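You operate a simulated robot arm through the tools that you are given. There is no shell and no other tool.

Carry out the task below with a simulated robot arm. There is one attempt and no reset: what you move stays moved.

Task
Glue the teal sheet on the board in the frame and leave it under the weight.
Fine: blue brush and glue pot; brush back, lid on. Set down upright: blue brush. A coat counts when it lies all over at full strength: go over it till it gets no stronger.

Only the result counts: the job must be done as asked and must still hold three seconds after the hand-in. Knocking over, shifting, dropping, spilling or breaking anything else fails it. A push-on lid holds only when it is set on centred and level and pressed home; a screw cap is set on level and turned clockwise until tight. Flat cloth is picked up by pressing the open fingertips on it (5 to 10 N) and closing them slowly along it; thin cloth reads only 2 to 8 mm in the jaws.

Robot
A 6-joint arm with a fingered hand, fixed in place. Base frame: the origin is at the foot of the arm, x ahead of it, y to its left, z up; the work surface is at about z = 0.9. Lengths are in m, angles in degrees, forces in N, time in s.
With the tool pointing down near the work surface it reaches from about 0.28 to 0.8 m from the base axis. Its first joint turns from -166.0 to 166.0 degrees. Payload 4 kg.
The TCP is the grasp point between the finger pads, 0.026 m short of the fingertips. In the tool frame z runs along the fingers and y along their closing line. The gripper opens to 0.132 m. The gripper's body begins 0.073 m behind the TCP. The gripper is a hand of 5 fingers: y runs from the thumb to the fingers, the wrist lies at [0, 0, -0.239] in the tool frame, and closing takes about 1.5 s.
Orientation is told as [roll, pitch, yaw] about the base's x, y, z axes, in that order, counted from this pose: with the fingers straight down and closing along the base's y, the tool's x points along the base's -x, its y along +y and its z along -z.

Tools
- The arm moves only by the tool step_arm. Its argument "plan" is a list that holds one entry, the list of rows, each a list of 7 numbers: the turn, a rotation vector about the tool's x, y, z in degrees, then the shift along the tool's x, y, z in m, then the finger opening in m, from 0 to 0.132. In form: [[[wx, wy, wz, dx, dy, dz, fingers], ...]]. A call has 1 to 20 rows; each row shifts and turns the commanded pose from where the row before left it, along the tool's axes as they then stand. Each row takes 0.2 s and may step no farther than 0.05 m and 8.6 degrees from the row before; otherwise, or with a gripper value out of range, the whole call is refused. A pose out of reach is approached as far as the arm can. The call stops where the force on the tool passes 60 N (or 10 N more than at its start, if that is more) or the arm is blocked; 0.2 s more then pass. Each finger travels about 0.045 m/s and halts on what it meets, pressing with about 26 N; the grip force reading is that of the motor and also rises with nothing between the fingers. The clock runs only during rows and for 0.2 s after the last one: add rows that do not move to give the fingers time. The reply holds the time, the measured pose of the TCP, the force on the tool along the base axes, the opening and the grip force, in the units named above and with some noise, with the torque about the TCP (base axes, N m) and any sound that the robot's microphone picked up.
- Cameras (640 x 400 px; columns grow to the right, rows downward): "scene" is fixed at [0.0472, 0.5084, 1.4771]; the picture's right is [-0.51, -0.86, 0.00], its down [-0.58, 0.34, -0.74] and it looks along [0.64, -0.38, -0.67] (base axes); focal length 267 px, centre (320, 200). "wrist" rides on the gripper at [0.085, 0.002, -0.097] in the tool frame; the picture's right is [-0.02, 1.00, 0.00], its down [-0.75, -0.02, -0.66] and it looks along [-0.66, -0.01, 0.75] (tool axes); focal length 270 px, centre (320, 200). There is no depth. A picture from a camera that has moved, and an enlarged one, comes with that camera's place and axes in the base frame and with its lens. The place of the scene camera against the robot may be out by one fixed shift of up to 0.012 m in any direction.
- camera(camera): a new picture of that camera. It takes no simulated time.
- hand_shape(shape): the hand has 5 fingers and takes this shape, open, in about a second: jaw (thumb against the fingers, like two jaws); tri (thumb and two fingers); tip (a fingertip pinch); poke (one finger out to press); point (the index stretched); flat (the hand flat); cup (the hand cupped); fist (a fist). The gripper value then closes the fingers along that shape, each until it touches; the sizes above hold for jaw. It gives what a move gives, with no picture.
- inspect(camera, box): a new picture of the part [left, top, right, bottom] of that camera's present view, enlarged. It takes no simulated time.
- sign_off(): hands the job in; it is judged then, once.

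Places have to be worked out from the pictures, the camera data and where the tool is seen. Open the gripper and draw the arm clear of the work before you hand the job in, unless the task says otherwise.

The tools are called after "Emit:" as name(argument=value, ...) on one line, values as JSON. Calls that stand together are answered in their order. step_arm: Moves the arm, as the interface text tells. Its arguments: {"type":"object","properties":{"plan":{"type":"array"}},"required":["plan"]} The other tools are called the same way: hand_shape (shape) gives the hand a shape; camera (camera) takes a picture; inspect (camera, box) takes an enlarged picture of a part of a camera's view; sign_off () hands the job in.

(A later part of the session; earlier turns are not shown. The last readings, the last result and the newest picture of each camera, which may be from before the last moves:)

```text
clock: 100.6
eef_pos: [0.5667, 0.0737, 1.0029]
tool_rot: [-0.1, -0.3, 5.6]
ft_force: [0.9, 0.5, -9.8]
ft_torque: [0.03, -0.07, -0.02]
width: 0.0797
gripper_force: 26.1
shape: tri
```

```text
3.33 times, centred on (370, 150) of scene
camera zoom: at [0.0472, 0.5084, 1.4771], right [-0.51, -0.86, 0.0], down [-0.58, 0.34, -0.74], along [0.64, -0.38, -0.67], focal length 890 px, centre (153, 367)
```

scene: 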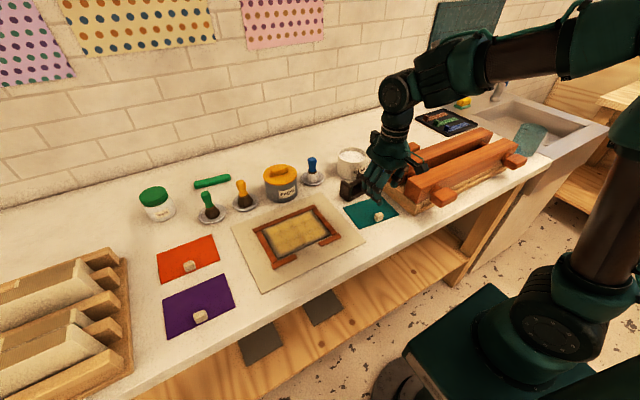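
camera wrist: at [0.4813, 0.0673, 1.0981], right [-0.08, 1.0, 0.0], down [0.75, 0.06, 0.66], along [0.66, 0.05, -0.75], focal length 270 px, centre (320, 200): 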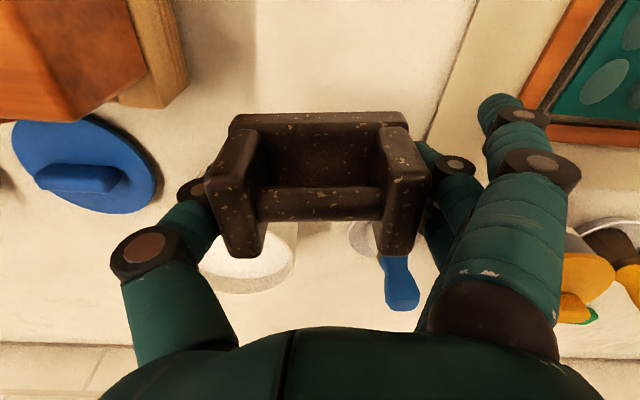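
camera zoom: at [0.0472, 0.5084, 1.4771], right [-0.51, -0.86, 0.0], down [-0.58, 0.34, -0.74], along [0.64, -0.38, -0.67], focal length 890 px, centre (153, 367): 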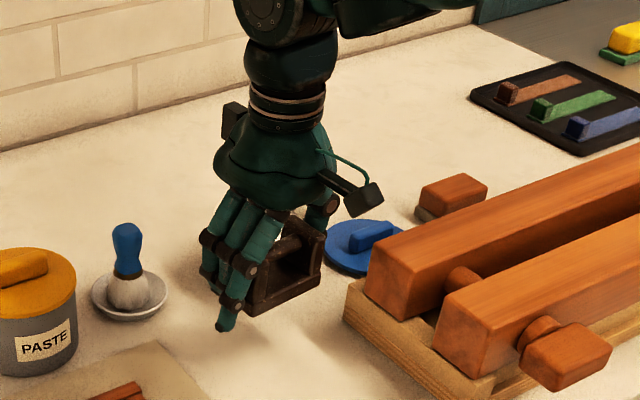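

The weight is firmly held (about 1 kg) and did not slip. I turn it square and carry it over the sheet's right half.

Emit:
step_arm(plan=[[[0, 0, 5.6, 0, 0, -0.01, 0.05], [0, 0, 0, 0.0117, 0.0415, 0, 0.05], [0, 0, 0, 0.0117, 0.0415, 0, 0.05], [0, 0, 0, 0.0117, 0.0415, 0, 0.05], [0, 0, 0, 0.0117, 0.0415, 0, 0.05], [0, 0, 0, 0.0119, 0.0413, 0, 0.05], [0, 0, 0, 0, 0, 0, 0.05]]])

Emit:
camera(camera="wrist")

Emit:
inspect(camera="scene", box=[240, 130, 380, 270])

```text
clock: 102.2
eef_pos: [0.5082, 0.2821, 1.0125]
tool_rot: [0.0, -0.4, 0.0]
ft_force: [-0.6, 0.0, -9.4]
ft_torque: [-0.02, -0.05, -0.02]
width: 0.0795
gripper_force: 26.0
shape: tri
```

```text
taken
camera wrist: at [0.4212, 0.2837, 1.1089], right [0.02, 1.0, 0.0], down [0.75, -0.02, 0.66], along [0.66, -0.01, -0.75], focal length 270 px, centre (320, 200)
```

wrist: 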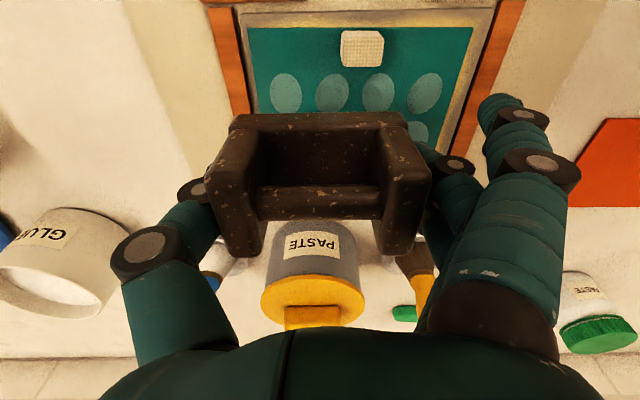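

```text
2.86 times, centred on (310, 200) of scene
camera zoom: at [0.0472, 0.5084, 1.4771], right [-0.51, -0.86, 0.0], down [-0.58, 0.34, -0.74], along [0.64, -0.38, -0.67], focal length 763 px, centre (349, 200)
```

zoom: 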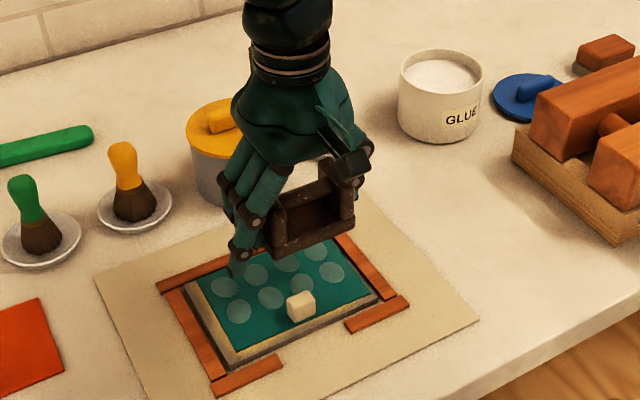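

Emit:
inspect(camera="wrist", box=[220, 0, 520, 150])

```text
2.13 times, centred on (370, 75) of wrist
camera zoom: at [0.4212, 0.2837, 1.1089], right [0.02, 1.0, 0.0], down [0.75, -0.02, 0.66], along [0.66, -0.01, -0.75], focal length 577 px, centre (213, 467)
```

zoom: 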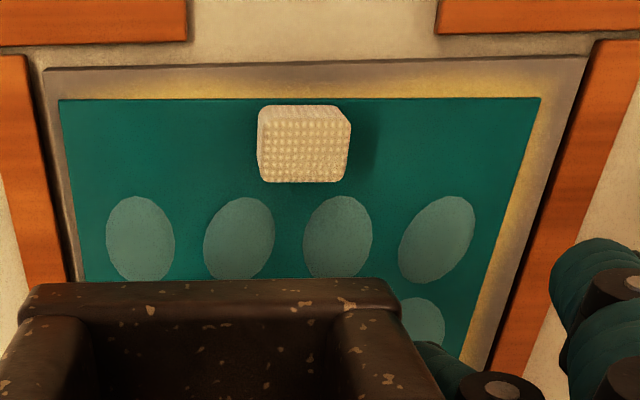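

From here the sheet measures y 0.240–0.378, near edge x 0.453 – within about 4 mm of centred on the board. I lower the weight onto the right half of the sheet, gently.

Emit:
step_arm(plan=[[[0, 0, 0, 0, 0, 0.03, 0.05], [0, 0, 0, 0, 0, 0.025, 0.05], [0, 0, 0, 0, 0, 0.005, 0.05], [0, 0, 0, 0, 0, 0, 0.05]]])

Emit:
step_arm(plan=[[[0, 0, 0, 0, 0, 0.002, 0.05], [0, 0, 0, 0, 0, 0, 0.05]]])

Emit:
inspect(camera="scene", box=[255, 170, 355, 260])

```text
clock: 103.2
eef_pos: [0.5073, 0.2813, 0.9537]
tool_rot: [0.1, -0.3, 0.1]
ft_force: [0.2, 0.1, -9.7]
ft_torque: [0.0, -0.06, 0.01]
width: 0.0794
gripper_force: 26.2
shape: tri
```

```text
clock: 103.8
eef_pos: [0.5091, 0.2812, 0.9514]
tool_rot: [0.1, -0.4, -0.1]
ft_force: [0.0, -0.2, -9.6]
ft_torque: [-0.01, -0.08, 0.01]
width: 0.0793
gripper_force: 26.7
shape: tri
```

```text
4.44 times, centred on (305, 215) of scene
camera zoom: at [0.0472, 0.5084, 1.4771], right [-0.51, -0.86, 0.0], down [-0.58, 0.34, -0.74], along [0.64, -0.38, -0.67], focal length 1187 px, centre (387, 133)
```

zoom: 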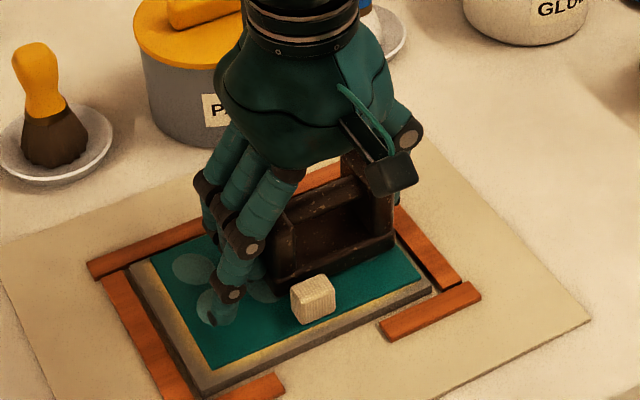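

Emit:
step_arm(plan=[[[0, 0, 0, 0, 0, 0.002, 0.05], [0, 0, 0, 0, 0, 0, 0.05]]])

Emit:
step_arm(plan=[[[0, 0, 0, 0, 0, 0.0015, 0.05], [0, 0, 0, 0, 0, 0, 0.05]]])

Emit:
inspect(camera="wrist", box=[180, 60, 560, 280])

```text
clock: 104.4
eef_pos: [0.5085, 0.2811, 0.9507]
tool_rot: [0.2, -0.4, 0.0]
ft_force: [1.0, 0.0, -6.0]
ft_torque: [0.06, 0.0, -0.04]
width: 0.0795
gripper_force: 25.8
shape: tri
```

```text
clock: 105.0
eef_pos: [0.5078, 0.2819, 0.9484]
tool_rot: [0.1, -0.5, 0.0]
ft_force: [1.5, 0.8, 6.0]
ft_torque: [-0.05, 0.0, 0.01]
width: 0.0794
gripper_force: 26.0
shape: tri
```

```text
1.68 times, centred on (370, 170) of wrist
camera zoom: at [0.4221, 0.2837, 1.0439], right [0.02, 1.0, 0.0], down [0.75, -0.02, 0.66], along [0.66, -0.01, -0.75], focal length 455 px, centre (236, 250)
```

zoom: 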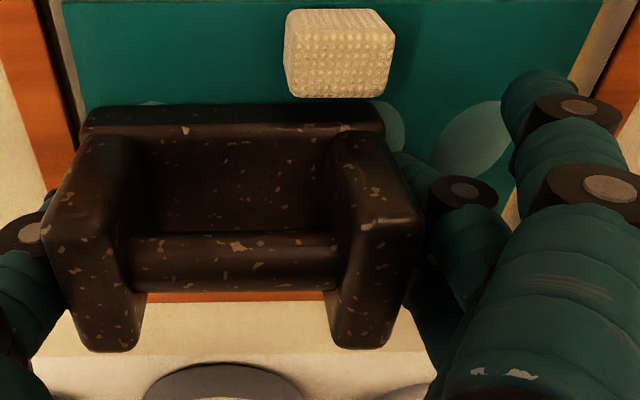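

The weight rests on the sheet (about 16 N). I hold a moment, then lift slightly to see whether the blisters beneath have gone.

Emit:
step_arm(plan=[[[0, 0, 0, 0, 0, 0.0005, 0.05], [0, 0, 0, 0, 0, 0, 0.05], [0, 0, 0, 0, 0, 0, 0.05], [0, 0, 0, 0, 0, 0, 0.05], [0, 0, 0, 0, 0, 0, 0.05], [0, 0, 0, 0, 0, -0.025, 0.05], [0, 0, 0, 0, 0, -0.03, 0.05]]])

Emit:
inspect(camera="wrist", box=[220, 0, 520, 150])

Emit:
inspect(camera="scene", box=[255, 170, 355, 260])

```text
clock: 106.6
eef_pos: [0.5074, 0.2802, 1.0006]
tool_rot: [-0.1, -0.2, -0.1]
ft_force: [0.3, 0.3, -10.0]
ft_torque: [-0.01, -0.05, 0.02]
width: 0.0792
gripper_force: 25.9
shape: tri
```

```text
2.13 times, centred on (370, 75) of wrist
camera zoom: at [0.4211, 0.2836, 1.0969], right [0.02, 1.0, 0.0], down [0.75, -0.02, 0.66], along [0.66, -0.01, -0.75], focal length 577 px, centre (213, 467)
```

zoom: 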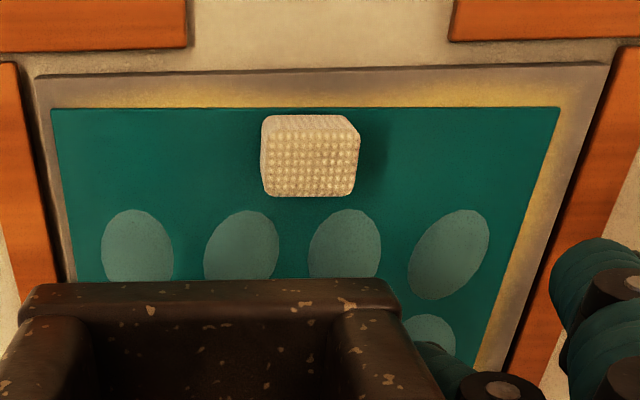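

```text
4.44 times, centred on (305, 215) of scene
camera zoom: at [0.0472, 0.5084, 1.4771], right [-0.51, -0.86, 0.0], down [-0.58, 0.34, -0.74], along [0.64, -0.38, -0.67], focal length 1187 px, centre (387, 133)
```

zoom: 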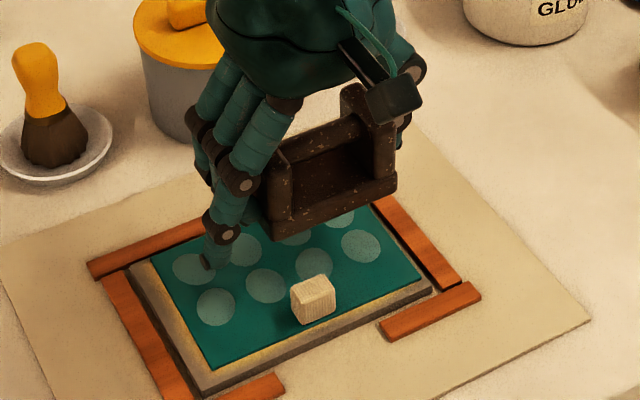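

The blisters did not change under the weight either. I look at them as closely as possible.

Emit:
inspect(camera="wrist", box=[260, 80, 360, 140])

Emit:
inspect(camera="scene", box=[290, 220, 335, 250])

Emit:
inspect(camera="scene", box=[150, 160, 260, 230])

Emit:
inspect(camera="scene", box=[0, 0, 330, 80])

```text
6.40 times, centred on (310, 110) of wrist
camera zoom: at [0.4211, 0.2836, 1.0969], right [0.02, 1.0, 0.0], down [0.75, -0.02, 0.66], along [0.66, -0.01, -0.75], focal length 1730 px, centre (384, 776)
```

zoom: 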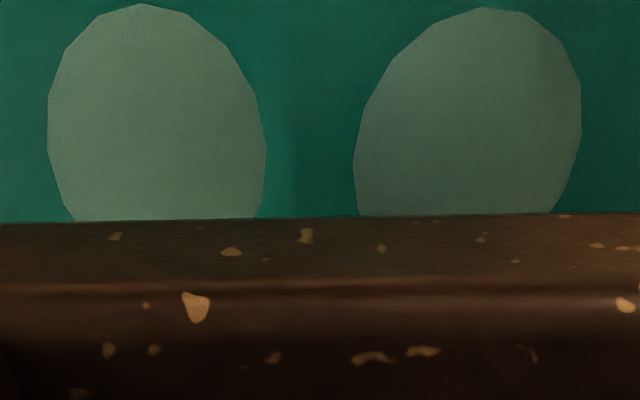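

```text
13.33 times, centred on (312, 235) of scene
camera zoom: at [0.0472, 0.5084, 1.4771], right [-0.51, -0.86, 0.0], down [-0.58, 0.34, -0.74], along [0.64, -0.38, -0.67], focal length 3560 px, centre (420, -267)
```

zoom: 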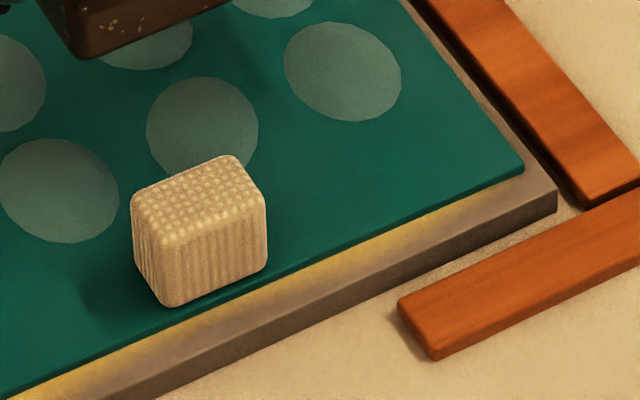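

```text
5.71 times, centred on (205, 195) of scene
camera zoom: at [0.0472, 0.5084, 1.4771], right [-0.51, -0.86, 0.0], down [-0.58, 0.34, -0.74], along [0.64, -0.38, -0.67], focal length 1526 px, centre (977, 229)
```

zoom: 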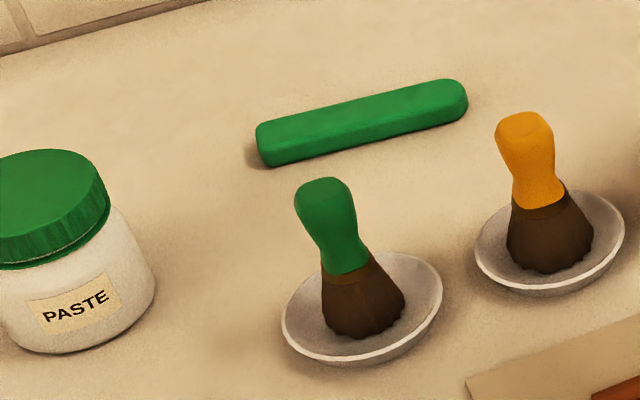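

```text
1.94 times, centred on (165, 40) of scene
camera zoom: at [0.0472, 0.5084, 1.4771], right [-0.51, -0.86, 0.0], down [-0.58, 0.34, -0.74], along [0.64, -0.38, -0.67], focal length 518 px, centre (621, 510)
```

zoom: 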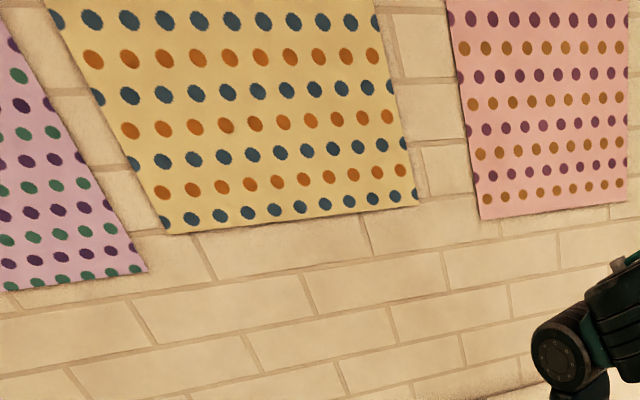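

They are translucent blister marks. Best is to do what is asked – leave it under the weight – and watch whether they settle. I move to the sheet's centre and lower the weight there.

Emit:
step_arm(plan=[[[0, 0, 0, -0.001, 0.0285, 0, 0.05], [0, 0, 0, 0, 0, 0.03, 0.05], [0, 0, 0, 0, 0, 0.019, 0.05], [0, 0, 0, 0, 0, 0, 0.05]]])

Emit:
inspect(camera="scene", box=[255, 170, 355, 260])

Emit:
inspect(camera="wrist", box=[180, 40, 560, 280])

```text
clock: 107.6
eef_pos: [0.5084, 0.3091, 0.9522]
tool_rot: [0.0, -0.4, -0.1]
ft_force: [-0.3, -0.1, -10.3]
ft_torque: [0.01, -0.05, 0.02]
width: 0.0792
gripper_force: 26.6
shape: tri
```

```text
4.44 times, centred on (305, 215) of scene
camera zoom: at [0.0472, 0.5084, 1.4771], right [-0.51, -0.86, 0.0], down [-0.58, 0.34, -0.74], along [0.64, -0.38, -0.67], focal length 1187 px, centre (387, 133)
```

zoom: 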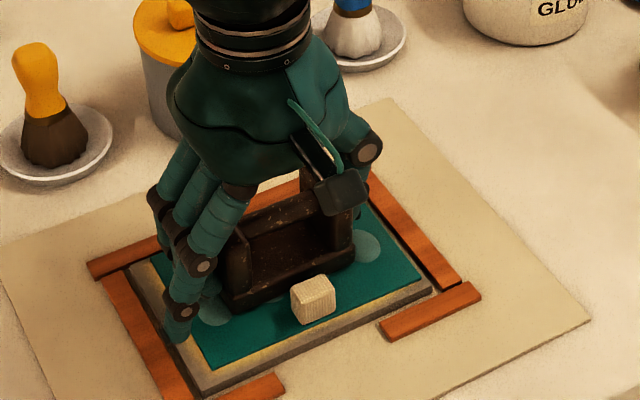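

```text
1.67 times, centred on (370, 160) of wrist
camera zoom: at [0.4225, 0.3123, 1.0483], right [0.02, 1.0, 0.0], down [0.75, -0.02, 0.66], along [0.66, -0.01, -0.75], focal length 450 px, centre (237, 267)
```

zoom: 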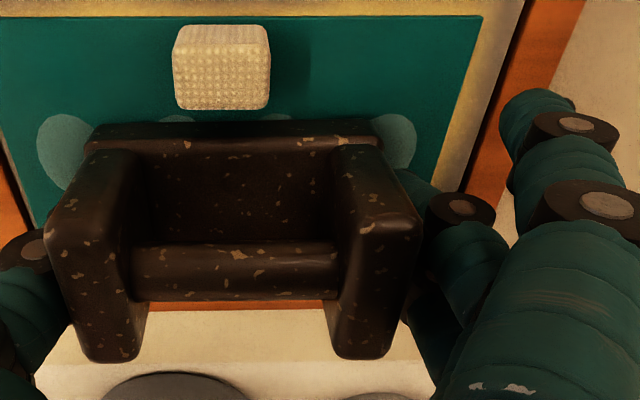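

I set the weight down to contact.

Emit:
step_arm(plan=[[[0, 0, 0, 0, 0, 0.0025, 0.05], [0, 0, 0, 0, 0, 0, 0.05]]])

Emit:
step_arm(plan=[[[0, 0, 0, 0, 0, 0.001, 0.05], [0, 0, 0, 0, 0, 0, 0.05]]])

```text
clock: 108.2
eef_pos: [0.5073, 0.309, 0.9513]
tool_rot: [0.2, -0.4, -0.1]
ft_force: [0.5, -0.5, -8.3]
ft_torque: [0.01, -0.06, -0.05]
width: 0.0793
gripper_force: 26.0
shape: tri
```

```text
clock: 108.8
eef_pos: [0.5088, 0.3096, 0.9501]
tool_rot: [0.1, -0.4, 0.0]
ft_force: [2.4, 0.7, -6.1]
ft_torque: [0.04, 0.06, 0.0]
width: 0.0794
gripper_force: 26.1
shape: tri
```

Emit:
step_arm(plan=[[[0, 0, 0, 0, 0, 0.001, 0.05], [0, 0, 0, 0, 0, 0, 0.05]]])

Emit:
step_arm(plan=[[[0, 0, 0, 0, 0, 0, 0.085], [0, 0, 0, 0, 0, 0, 0.09], [0, 0, 0, 0, 0, 0, 0.098], [0, 0, 0, 0, 0, 0, 0.106], [0, 0, 0, 0, 0, 0, 0.106]]])

Emit:
camera(camera="wrist")

Emit:
inspect(camera="scene", box=[255, 170, 355, 260])

```text
clock: 109.4
eef_pos: [0.5097, 0.3093, 0.9491]
tool_rot: [0.0, -0.4, 0.0]
ft_force: [1.7, 0.1, -1.3]
ft_torque: [0.0, 0.01, 0.0]
width: 0.0793
gripper_force: 26.0
shape: tri
```

```text
clock: 110.6
eef_pos: [0.5083, 0.3094, 0.9495]
tool_rot: [0.1, -0.4, 0.0]
ft_force: [0.5, 0.0, -0.2]
ft_torque: [0.02, 0.01, -0.02]
width: 0.1059
gripper_force: 0.1
shape: tri
```

```text
taken
camera wrist: at [0.4227, 0.3116, 1.0442], right [0.02, 1.0, 0.0], down [0.75, -0.02, 0.66], along [0.66, -0.01, -0.75], focal length 270 px, centre (320, 200)
```

wrist: 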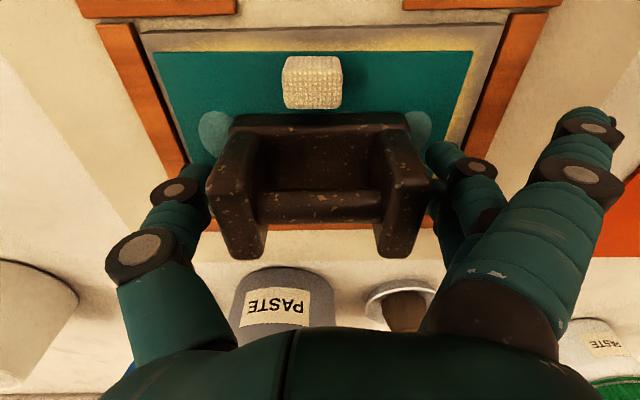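

```text
4.44 times, centred on (305, 215) of scene
camera zoom: at [0.0472, 0.5084, 1.4771], right [-0.51, -0.86, 0.0], down [-0.58, 0.34, -0.74], along [0.64, -0.38, -0.67], focal length 1187 px, centre (387, 133)
```

zoom: 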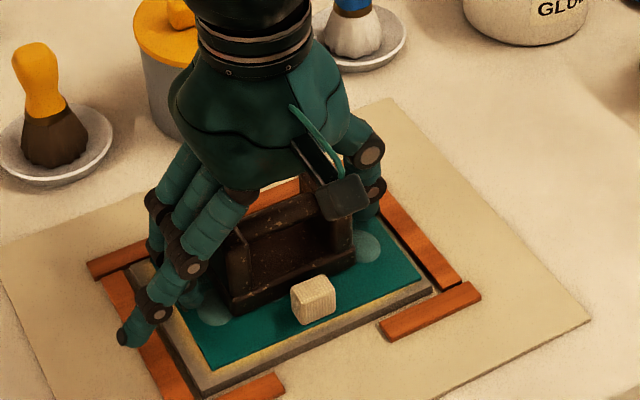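

The weight stands on the sheet, hand released. I rise straight up and move towards the lid, and watch the sheet meanwhile.

Emit:
step_arm(plan=[[[0, 0, 0, 0, 0, -0.04, 0.106], [0, 0, 0, 0, 0, -0.045, 0.106], [0, 0, 0, 0, -0.035, -0.035, 0.106], [0, 0, 0, 0, -0.048, 0, 0.106], [0, 0, 0, 0, -0.048, 0, 0.106], [0, 0, 0, 0, -0.048, 0, 0.106], [0, 0, 0, 0, -0.048, 0, 0.106], [0, 0, 0, 0, -0.048, 0, 0.106]]])

Emit:
camera(camera="wrist")

Emit:
inspect(camera="scene", box=[255, 180, 345, 260])

Emit:
camera(camera="scene")

```text
clock: 112.4
eef_pos: [0.5073, 0.0349, 1.0689]
tool_rot: [0.0, -0.3, 0.0]
ft_force: [-0.5, 1.2, -0.5]
ft_torque: [0.05, 0.01, -0.01]
width: 0.1058
gripper_force: 0.1
shape: tri
```

```text
taken
camera wrist: at [0.4217, 0.0374, 1.1637], right [0.02, 1.0, 0.0], down [0.75, -0.02, 0.66], along [0.66, -0.01, -0.75], focal length 270 px, centre (320, 200)
```

wrist: 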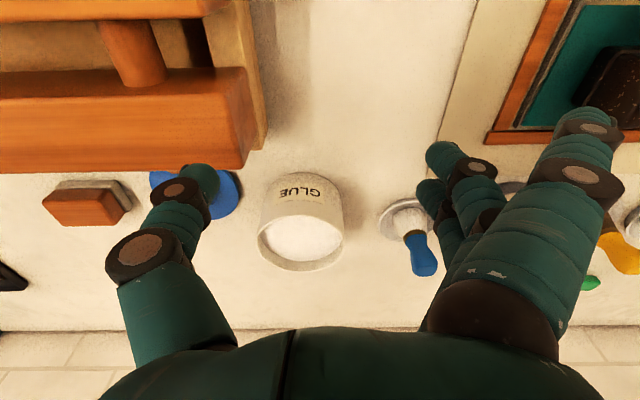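

```text
5.00 times, centred on (300, 220) of scene
camera zoom: at [0.0472, 0.5084, 1.4771], right [-0.51, -0.86, 0.0], down [-0.58, 0.34, -0.74], along [0.64, -0.38, -0.67], focal length 1335 px, centre (420, 100)
```

zoom: 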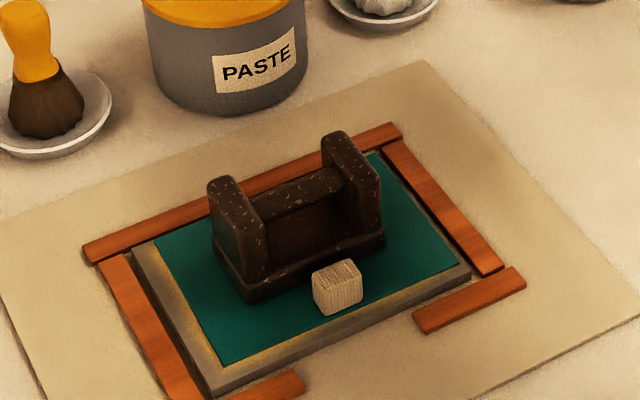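

```text
taken
```

scene: 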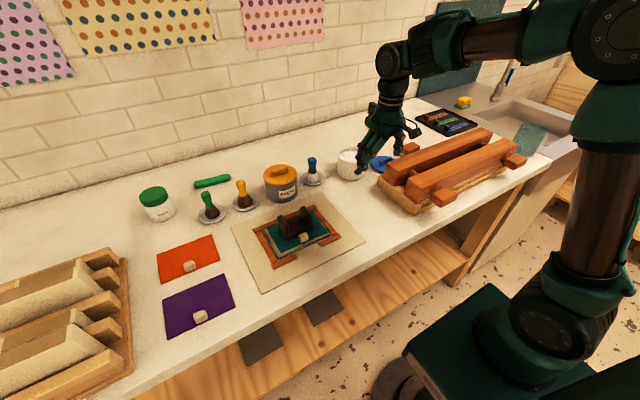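

The blisters have vanished under the weight, so the sheet is settling as intended. Now the lid: I move over towards it at z≈1.09 for a clear view.

Emit:
step_arm(plan=[[[0, 0, 0, -0.011, -0.038, -0.01, 0.106], [0, 0, 0, -0.011, -0.038, -0.01, 0.106], [0, 0, 0, -0.011, -0.038, 0, 0.106], [0, 0, 0, -0.011, -0.038, 0, 0.106], [0, 0, 0, 0, 0, 0, 0.106]]])

Emit:
camera(camera="wrist")

Emit:
camera(camera="scene")

```text
clock: 113.6
eef_pos: [0.5506, -0.119, 1.089]
tool_rot: [0.2, -0.4, 0.0]
ft_force: [-0.7, 0.1, 0.0]
ft_torque: [-0.01, 0.0, 0.0]
width: 0.1054
gripper_force: 0.0
shape: tri
```

```text
taken
camera wrist: at [0.4653, -0.1152, 1.1841], right [0.02, 1.0, 0.0], down [0.75, -0.02, 0.66], along [0.66, -0.01, -0.75], focal length 270 px, centre (320, 200)
```

wrist: 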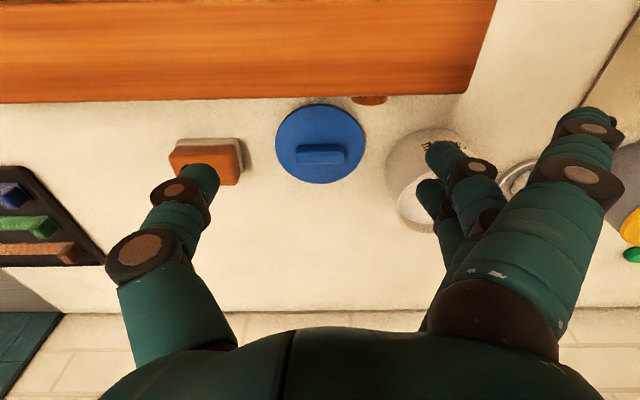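

```text
taken
```

scene: 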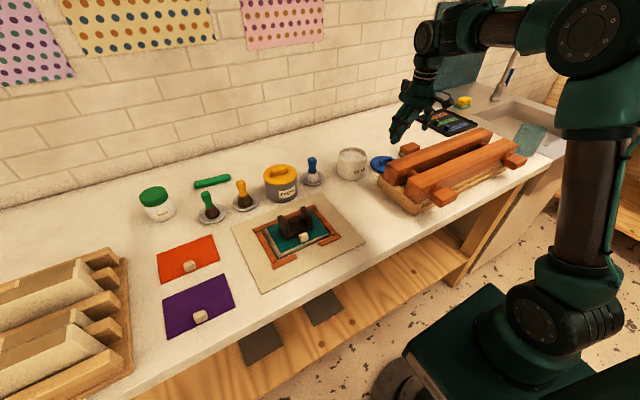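

Emit:
inspect(camera="wrist", box=[260, 85, 500, 245])

Emit:
inspect(camera="scene", box=[330, 130, 430, 205])

Emit:
inspect(camera="scene", box=[255, 180, 345, 260])

```text
2.50 times, centred on (380, 165) of wrist
camera zoom: at [0.4653, -0.1152, 1.1841], right [0.02, 1.0, 0.0], down [0.75, -0.02, 0.66], along [0.66, -0.01, -0.75], focal length 676 px, centre (170, 288)
```

zoom: 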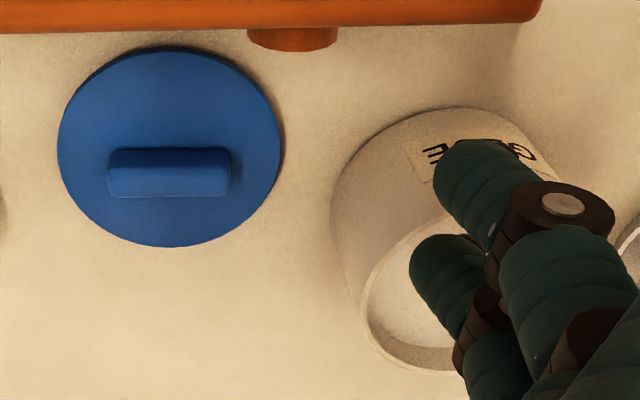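

```text
5.33 times, centred on (380, 168) of scene
camera zoom: at [0.0472, 0.5084, 1.4771], right [-0.51, -0.86, 0.0], down [-0.58, 0.34, -0.74], along [0.64, -0.38, -0.67], focal length 1424 px, centre (0, 373)
```

zoom: 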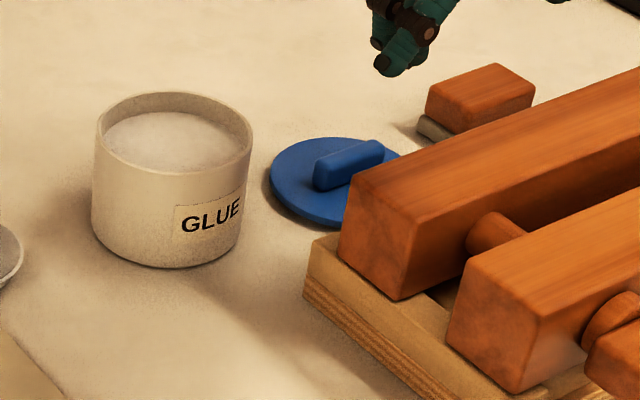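

```text
5.00 times, centred on (300, 220) of scene
camera zoom: at [0.0472, 0.5084, 1.4771], right [-0.51, -0.86, 0.0], down [-0.58, 0.34, -0.74], along [0.64, -0.38, -0.67], focal length 1335 px, centre (420, 100)
```

zoom: 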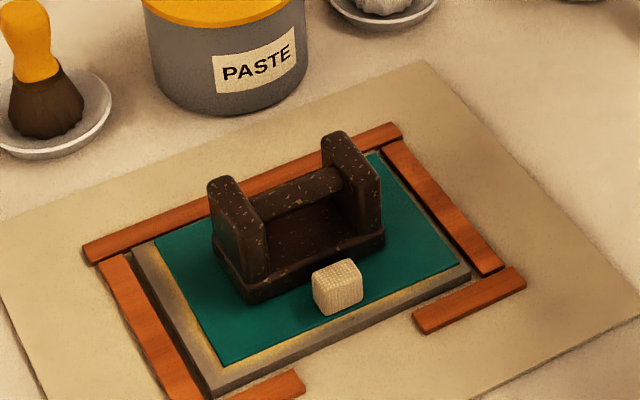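

The lid lies at about (0.630, −0.118), radius 0.0525; its ridge (47 mm along y, 15 mm wide) centres at (0.6315, −0.1185), top z≈0.927. I go back to jaw shape, move over it with a 0.07 opening and look.

Emit:
hand_shape(shape="jaw")

Emit:
step_arm(plan=[[[0, 0, 0, -0.04, 0, 0.005, 0.07], [0, 0, 0, -0.0405, 0.0005, 0.02, 0.07], [0, 0, 0, 0, 0, 0.03, 0.07], [0, 0, 0, 0, 0, 0, 0.07]]])

Emit:
camera(camera="wrist")

Emit:
inspect(camera="scene", box=[330, 90, 430, 205])

```text
clock: 114.5
eef_pos: [0.551, -0.1176, 1.0885]
tool_rot: [0.1, -0.3, 0.0]
ft_force: [-0.8, 0.3, 0.4]
ft_torque: [0.02, 0.01, 0.01]
width: 0.1318
gripper_force: 0.2
shape: jaw
```

```text
clock: 115.5
eef_pos: [0.6326, -0.1174, 1.0357]
tool_rot: [0.1, -0.4, 0.0]
ft_force: [0.1, 0.0, -0.1]
ft_torque: [0.0, 0.0, 0.0]
width: 0.0709
gripper_force: 0.0
shape: jaw
```

```text
taken
camera wrist: at [0.5467, -0.1146, 1.1298], right [0.02, 1.0, 0.0], down [0.75, -0.02, 0.66], along [0.66, -0.01, -0.75], focal length 270 px, centre (320, 200)
```

wrist: 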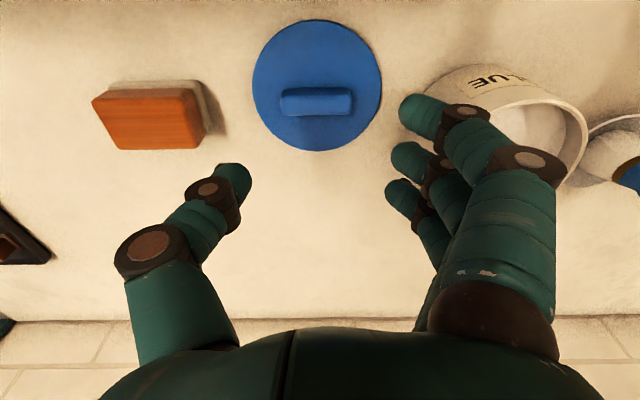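

```text
3.48 times, centred on (380, 148) of scene
camera zoom: at [0.0472, 0.5084, 1.4771], right [-0.51, -0.86, 0.0], down [-0.58, 0.34, -0.74], along [0.64, -0.38, -0.67], focal length 929 px, centre (111, 383)
```

zoom: 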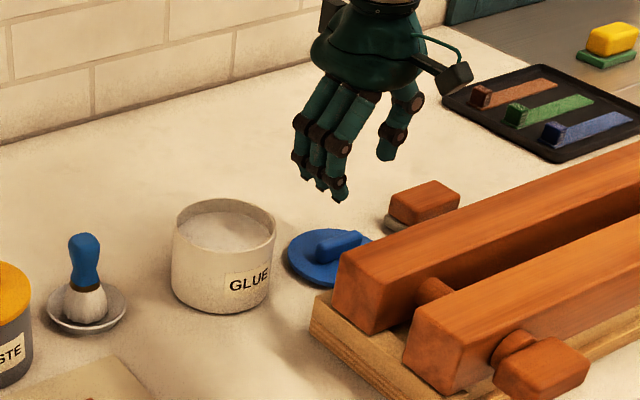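

Emit:
inspect(camera="wrist", box=[240, 10, 400, 160])

```text
2.67 times, centred on (320, 85) of wrist
camera zoom: at [0.5467, -0.1146, 1.1298], right [0.02, 1.0, 0.0], down [0.75, -0.02, 0.66], along [0.66, -0.01, -0.75], focal length 721 px, centre (320, 507)
```

zoom: 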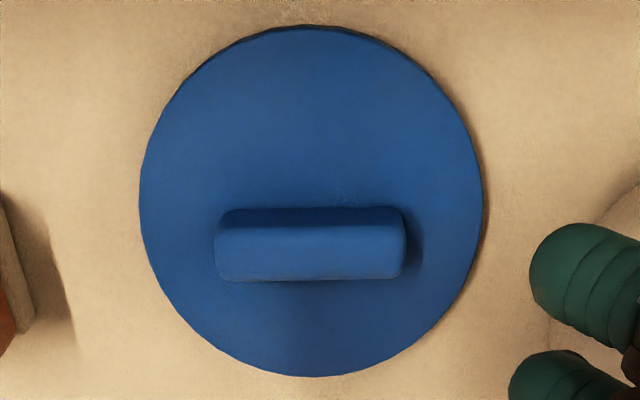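

Ridge: y −0.1456…−0.0906, x 0.623…0.639, top z≈0.926. I trim by 1.5 mm and descend with opening 0.076 to z≈0.938.

Emit:
step_arm(plan=[[[0, 0, 0, 0.0007, -0.0014, 0.035, 0.076], [0, 0, 0, 0, 0, 0.035, 0.076], [0, 0, 0, 0, 0, 0.0265, 0.076], [0, 0, 0, 0, 0, 0, 0.076]]])

Emit:
camera(camera="wrist")

Emit:
inspect(camera="scene", box=[330, 90, 430, 205])

```text
clock: 116.5
eef_pos: [0.6317, -0.1189, 0.9382]
tool_rot: [0.1, -0.4, 0.0]
ft_force: [-1.4, 0.0, 2.7]
ft_torque: [0.18, 0.04, 0.03]
width: 0.0753
gripper_force: 0.1
shape: jaw
```

```text
taken
camera wrist: at [0.5468, -0.1162, 1.033], right [0.02, 1.0, 0.0], down [0.75, -0.02, 0.66], along [0.66, -0.01, -0.75], focal length 270 px, centre (320, 200)
```

wrist: 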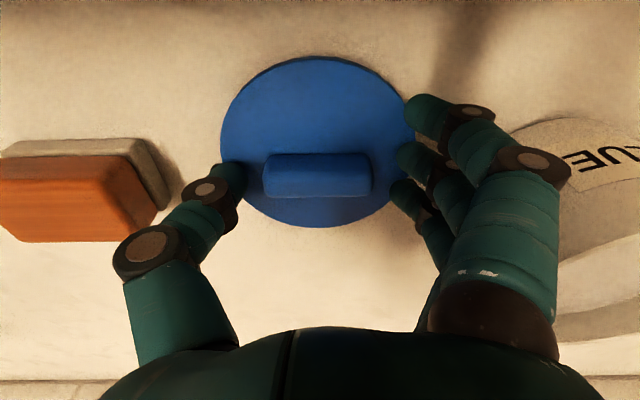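

```text
3.48 times, centred on (380, 148) of scene
camera zoom: at [0.0472, 0.5084, 1.4771], right [-0.51, -0.86, 0.0], down [-0.58, 0.34, -0.74], along [0.64, -0.38, -0.67], focal length 929 px, centre (111, 383)
```

zoom: 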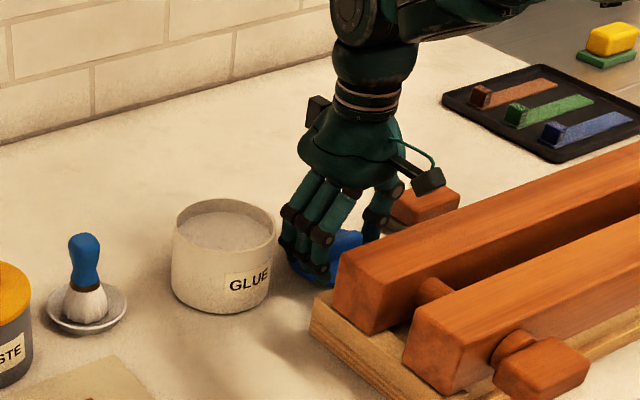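

A light touch of a fingertip on the lid (2.7 N); I raise 2 mm and close on the ridge.

Emit:
step_arm(plan=[[[0, 0, 0, 0, 0, -0.002, 0.07], [0, 0, 0, 0, 0, 0, 0.06], [0, 0, 0, 0, 0, 0, 0.05], [0, 0, 0, 0, 0, 0, 0.04], [0, 0, 0, 0, 0, 0, 0.03], [0, 0, 0, 0, 0, 0, 0.025], [0, 0, 0, 0, 0, 0, 0.025]]])

Emit:
camera(camera="wrist")

Emit:
inspect(camera="scene", box=[330, 90, 430, 205])

```text
clock: 118.1
eef_pos: [0.632, -0.118, 0.9396]
tool_rot: [0.0, -0.4, 0.0]
ft_force: [-0.5, -0.5, 2.4]
ft_torque: [0.1, 0.01, 0.05]
width: 0.0198
gripper_force: 26.2
shape: jaw
```

```text
taken
camera wrist: at [0.5466, -0.1159, 1.0351], right [0.02, 1.0, 0.0], down [0.75, -0.02, 0.66], along [0.66, -0.01, -0.75], focal length 270 px, centre (320, 200)
```

wrist: 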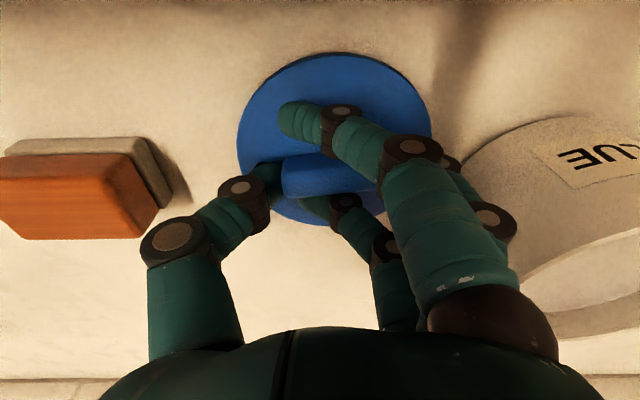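

```text
3.48 times, centred on (380, 148) of scene
camera zoom: at [0.0472, 0.5084, 1.4771], right [-0.51, -0.86, 0.0], down [-0.58, 0.34, -0.74], along [0.64, -0.38, -0.67], focal length 929 px, centre (111, 383)
```

zoom: 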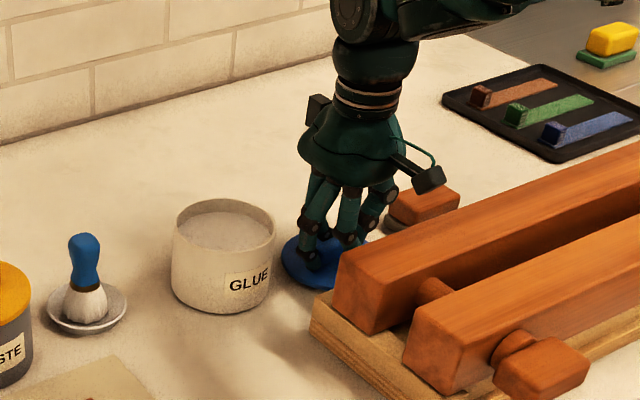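

The ridge is held between thumb and middle finger, the outer fingers flank it. I lift a little and check how the lid hangs.

Emit:
step_arm(plan=[[[0, 0, 0, 0, 0, -0.005, 0.02], [0, 0, 0, 0, 0, -0.02, 0.02], [0, 0, 0, 0, 0, -0.035, 0.02], [0, 0, 0, 0, 0, 0, 0.02]]])

Emit:
camera(camera="wrist")

Emit:
inspect(camera="scene", box=[340, 80, 420, 190])

```text
clock: 119.1
eef_pos: [0.6324, -0.1176, 0.9991]
tool_rot: [0.1, -0.4, 0.0]
ft_force: [-0.1, -0.2, -0.4]
ft_torque: [-0.02, -0.01, 0.02]
width: 0.0151
gripper_force: 25.9
shape: jaw
```

```text
taken
camera wrist: at [0.5464, -0.1155, 1.095], right [0.02, 1.0, 0.0], down [0.75, -0.02, 0.66], along [0.66, -0.01, -0.75], focal length 270 px, centre (320, 200)
```

wrist: 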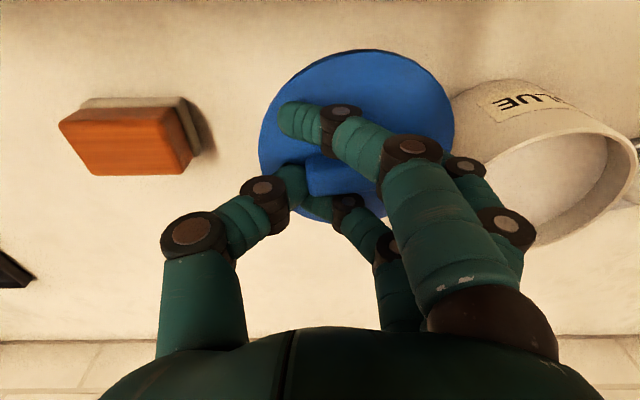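

```text
3.64 times, centred on (380, 135) of scene
camera zoom: at [0.0472, 0.5084, 1.4771], right [-0.51, -0.86, 0.0], down [-0.58, 0.34, -0.74], along [0.64, -0.38, -0.67], focal length 971 px, centre (102, 436)
```

zoom: 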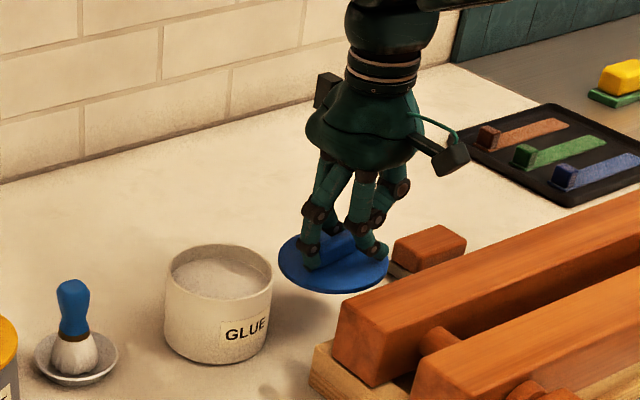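

Emit:
inspect(camera="wrist", box=[240, 30, 480, 240])

Emit:
inspect(camera="scene", box=[375, 125, 425, 165])

```text
1.90 times, centred on (360, 135) of wrist
camera zoom: at [0.5464, -0.1155, 1.095], right [0.02, 1.0, 0.0], down [0.75, -0.02, 0.66], along [0.66, -0.01, -0.75], focal length 515 px, centre (244, 324)
```

zoom: 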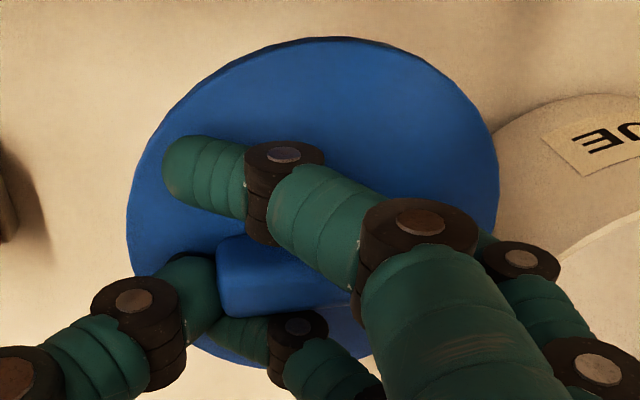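

```text
10.00 times, centred on (400, 145) of scene
camera zoom: at [0.0472, 0.5084, 1.4771], right [-0.51, -0.86, 0.0], down [-0.58, 0.34, -0.74], along [0.64, -0.38, -0.67], focal length 2670 px, centre (-480, 750)
```

zoom: 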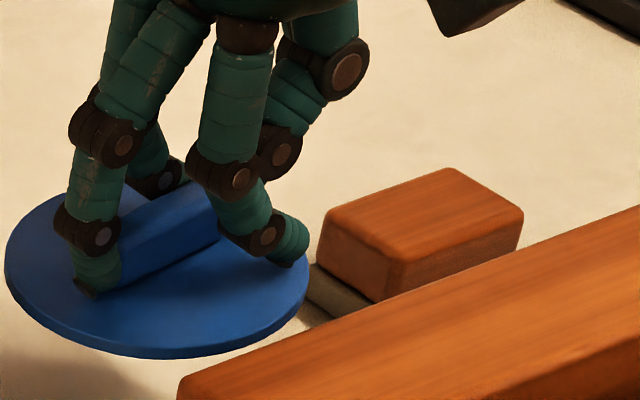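

The lid hangs rolled about −5.7° (its +y side low) with its centre about (−5, +21) mm from the TCP. I roll the hand to level it, raise, and carry it over the pot.

Emit:
step_arm(plan=[[[-5.7, 0, 0, 0, 0, -0.02, 0.02], [0, 0, 0, 0, 0.002, -0.0199, 0.02], [0, 0, 0, -0.0106, 0.0353, 0.0035, 0.02], [0, 0, 0, -0.0106, 0.0353, 0.0035, 0.02], [0, 0, 0, -0.0107, 0.0354, 0.0035, 0.02], [0, 0, 0, 0, 0, 0, 0.02]]])

Emit:
camera(camera="wrist")

Emit:
inspect(camera="scene", box=[310, 90, 400, 190])

```text
clock: 120.5
eef_pos: [0.6645, -0.0123, 1.0392]
tool_rot: [5.8, -0.4, -0.1]
ft_force: [-0.7, 0.0, -0.1]
ft_torque: [0.02, 0.02, 0.02]
width: 0.0147
gripper_force: 26.3
shape: jaw
```

```text
taken
camera wrist: at [0.5781, -0.0185, 1.1353], right [0.02, 0.99, 0.1], down [0.75, -0.08, 0.66], along [0.66, 0.06, -0.75], focal length 270 px, centre (320, 200)
```

wrist: 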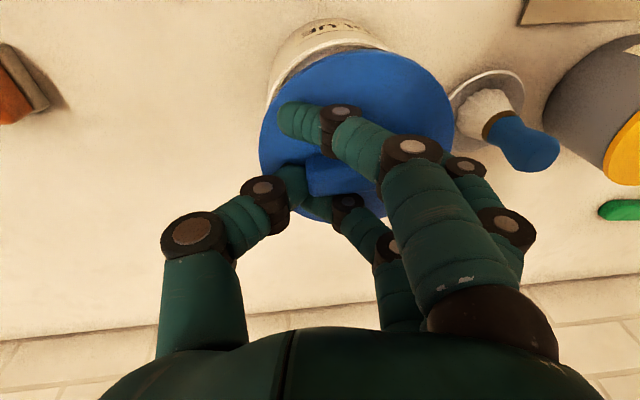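

```text
4.00 times, centred on (355, 140) of scene
camera zoom: at [0.0472, 0.5084, 1.4771], right [-0.51, -0.86, 0.0], down [-0.58, 0.34, -0.74], along [0.64, -0.38, -0.67], focal length 1068 px, centre (180, 440)
```

zoom: 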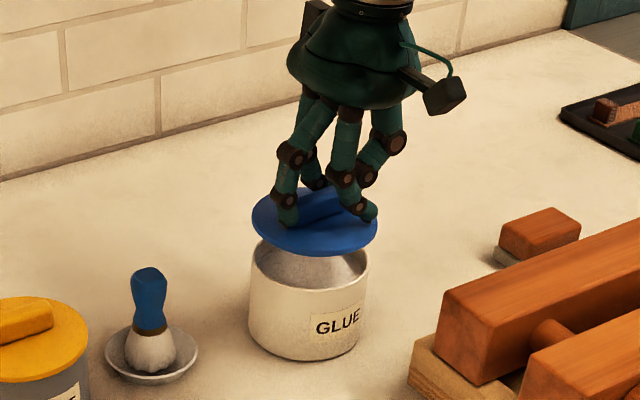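

Emit:
inspect(camera="scene", box=[360, 130, 420, 190])

Emit:
inspect(camera="scene", box=[325, 125, 395, 185])

Emit:
inspect(camera="wrist", box=[240, 10, 480, 240])

```text
6.67 times, centred on (390, 160) of scene
camera zoom: at [0.0472, 0.5084, 1.4771], right [-0.51, -0.86, 0.0], down [-0.58, 0.34, -0.74], along [0.64, -0.38, -0.67], focal length 1780 px, centre (-147, 467)
```

zoom: 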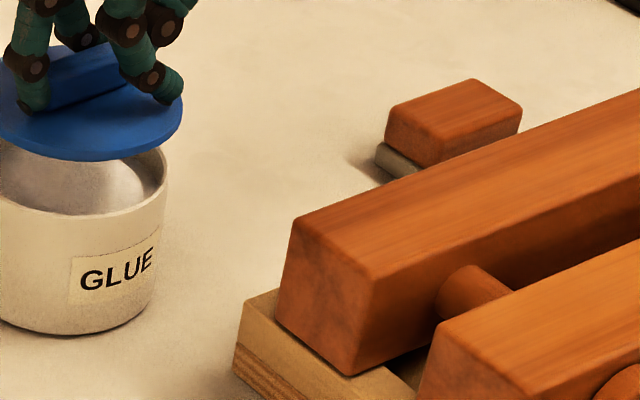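

```text
6.67 times, centred on (360, 155) of scene
camera zoom: at [0.0472, 0.5084, 1.4771], right [-0.51, -0.86, 0.0], down [-0.58, 0.34, -0.74], along [0.64, -0.38, -0.67], focal length 1780 px, centre (53, 500)
```

zoom: 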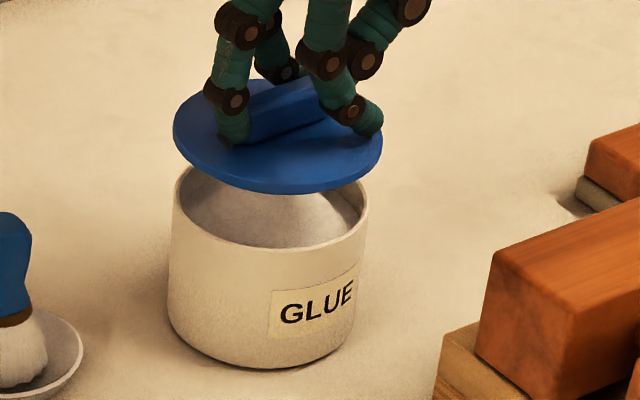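

```text
1.74 times, centred on (360, 125) of wrist
camera zoom: at [0.5781, -0.0185, 1.1353], right [0.02, 0.99, 0.1], down [0.75, -0.08, 0.66], along [0.66, 0.06, -0.75], focal length 470 px, centre (250, 330)
```

zoom: 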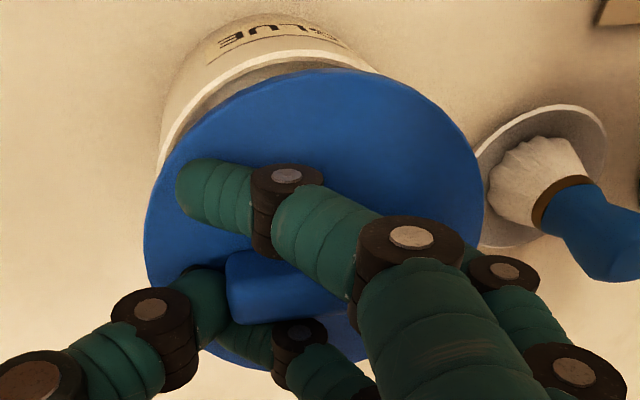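

Emit:
inspect(camera="scene", box=[338, 132, 386, 168])

```text
11.11 times, centred on (362, 150) of scene
camera zoom: at [0.0472, 0.5084, 1.4771], right [-0.51, -0.86, 0.0], down [-0.58, 0.34, -0.74], along [0.64, -0.38, -0.67], focal length 2967 px, centre (-147, 756)
```

zoom: 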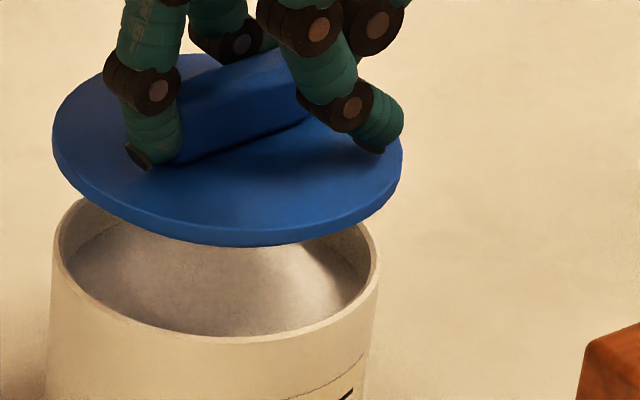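

The lid is level within about 1° and above the pot's centre within a few mm. I lower 20 mm and re-check the alignment close to the rim.

Emit:
step_arm(plan=[[[0, 0, 0, 0, -0.002, 0.0199, 0.02], [0, 0, 0, 0, 0, 0, 0.02]]])

Emit:
inspect(camera="scene", box=[338, 132, 386, 168])

Emit:
inspect(camera="wrist", box=[240, 10, 480, 240])

```text
clock: 121.1
eef_pos: [0.664, -0.0129, 1.0203]
tool_rot: [5.8, -0.4, -0.1]
ft_force: [-0.2, 0.0, 0.2]
ft_torque: [-0.01, 0.0, 0.02]
width: 0.0149
gripper_force: 25.9
shape: jaw
```

```text
11.11 times, centred on (362, 150) of scene
camera zoom: at [0.0472, 0.5084, 1.4771], right [-0.51, -0.86, 0.0], down [-0.58, 0.34, -0.74], along [0.64, -0.38, -0.67], focal length 2967 px, centre (-147, 756)
```

zoom: 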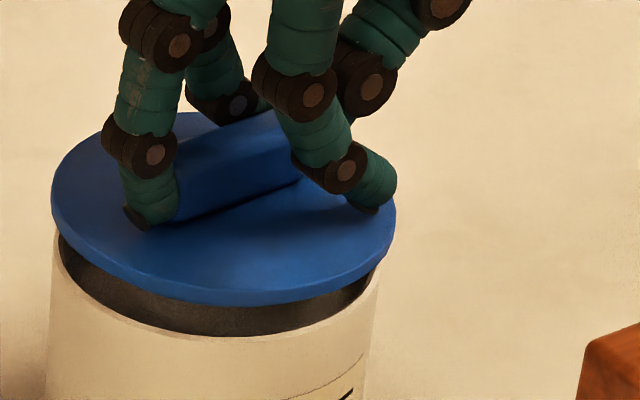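

```text
1.74 times, centred on (360, 125) of wrist
camera zoom: at [0.5779, -0.0191, 1.1148], right [0.02, 0.99, 0.1], down [0.75, -0.08, 0.66], along [0.66, 0.06, -0.75], focal length 470 px, centre (250, 330)
```

zoom: 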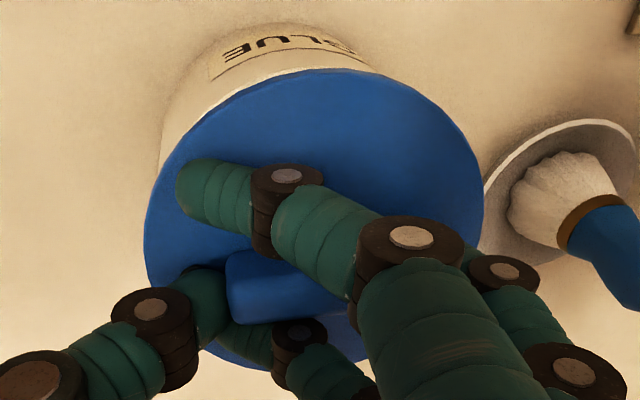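

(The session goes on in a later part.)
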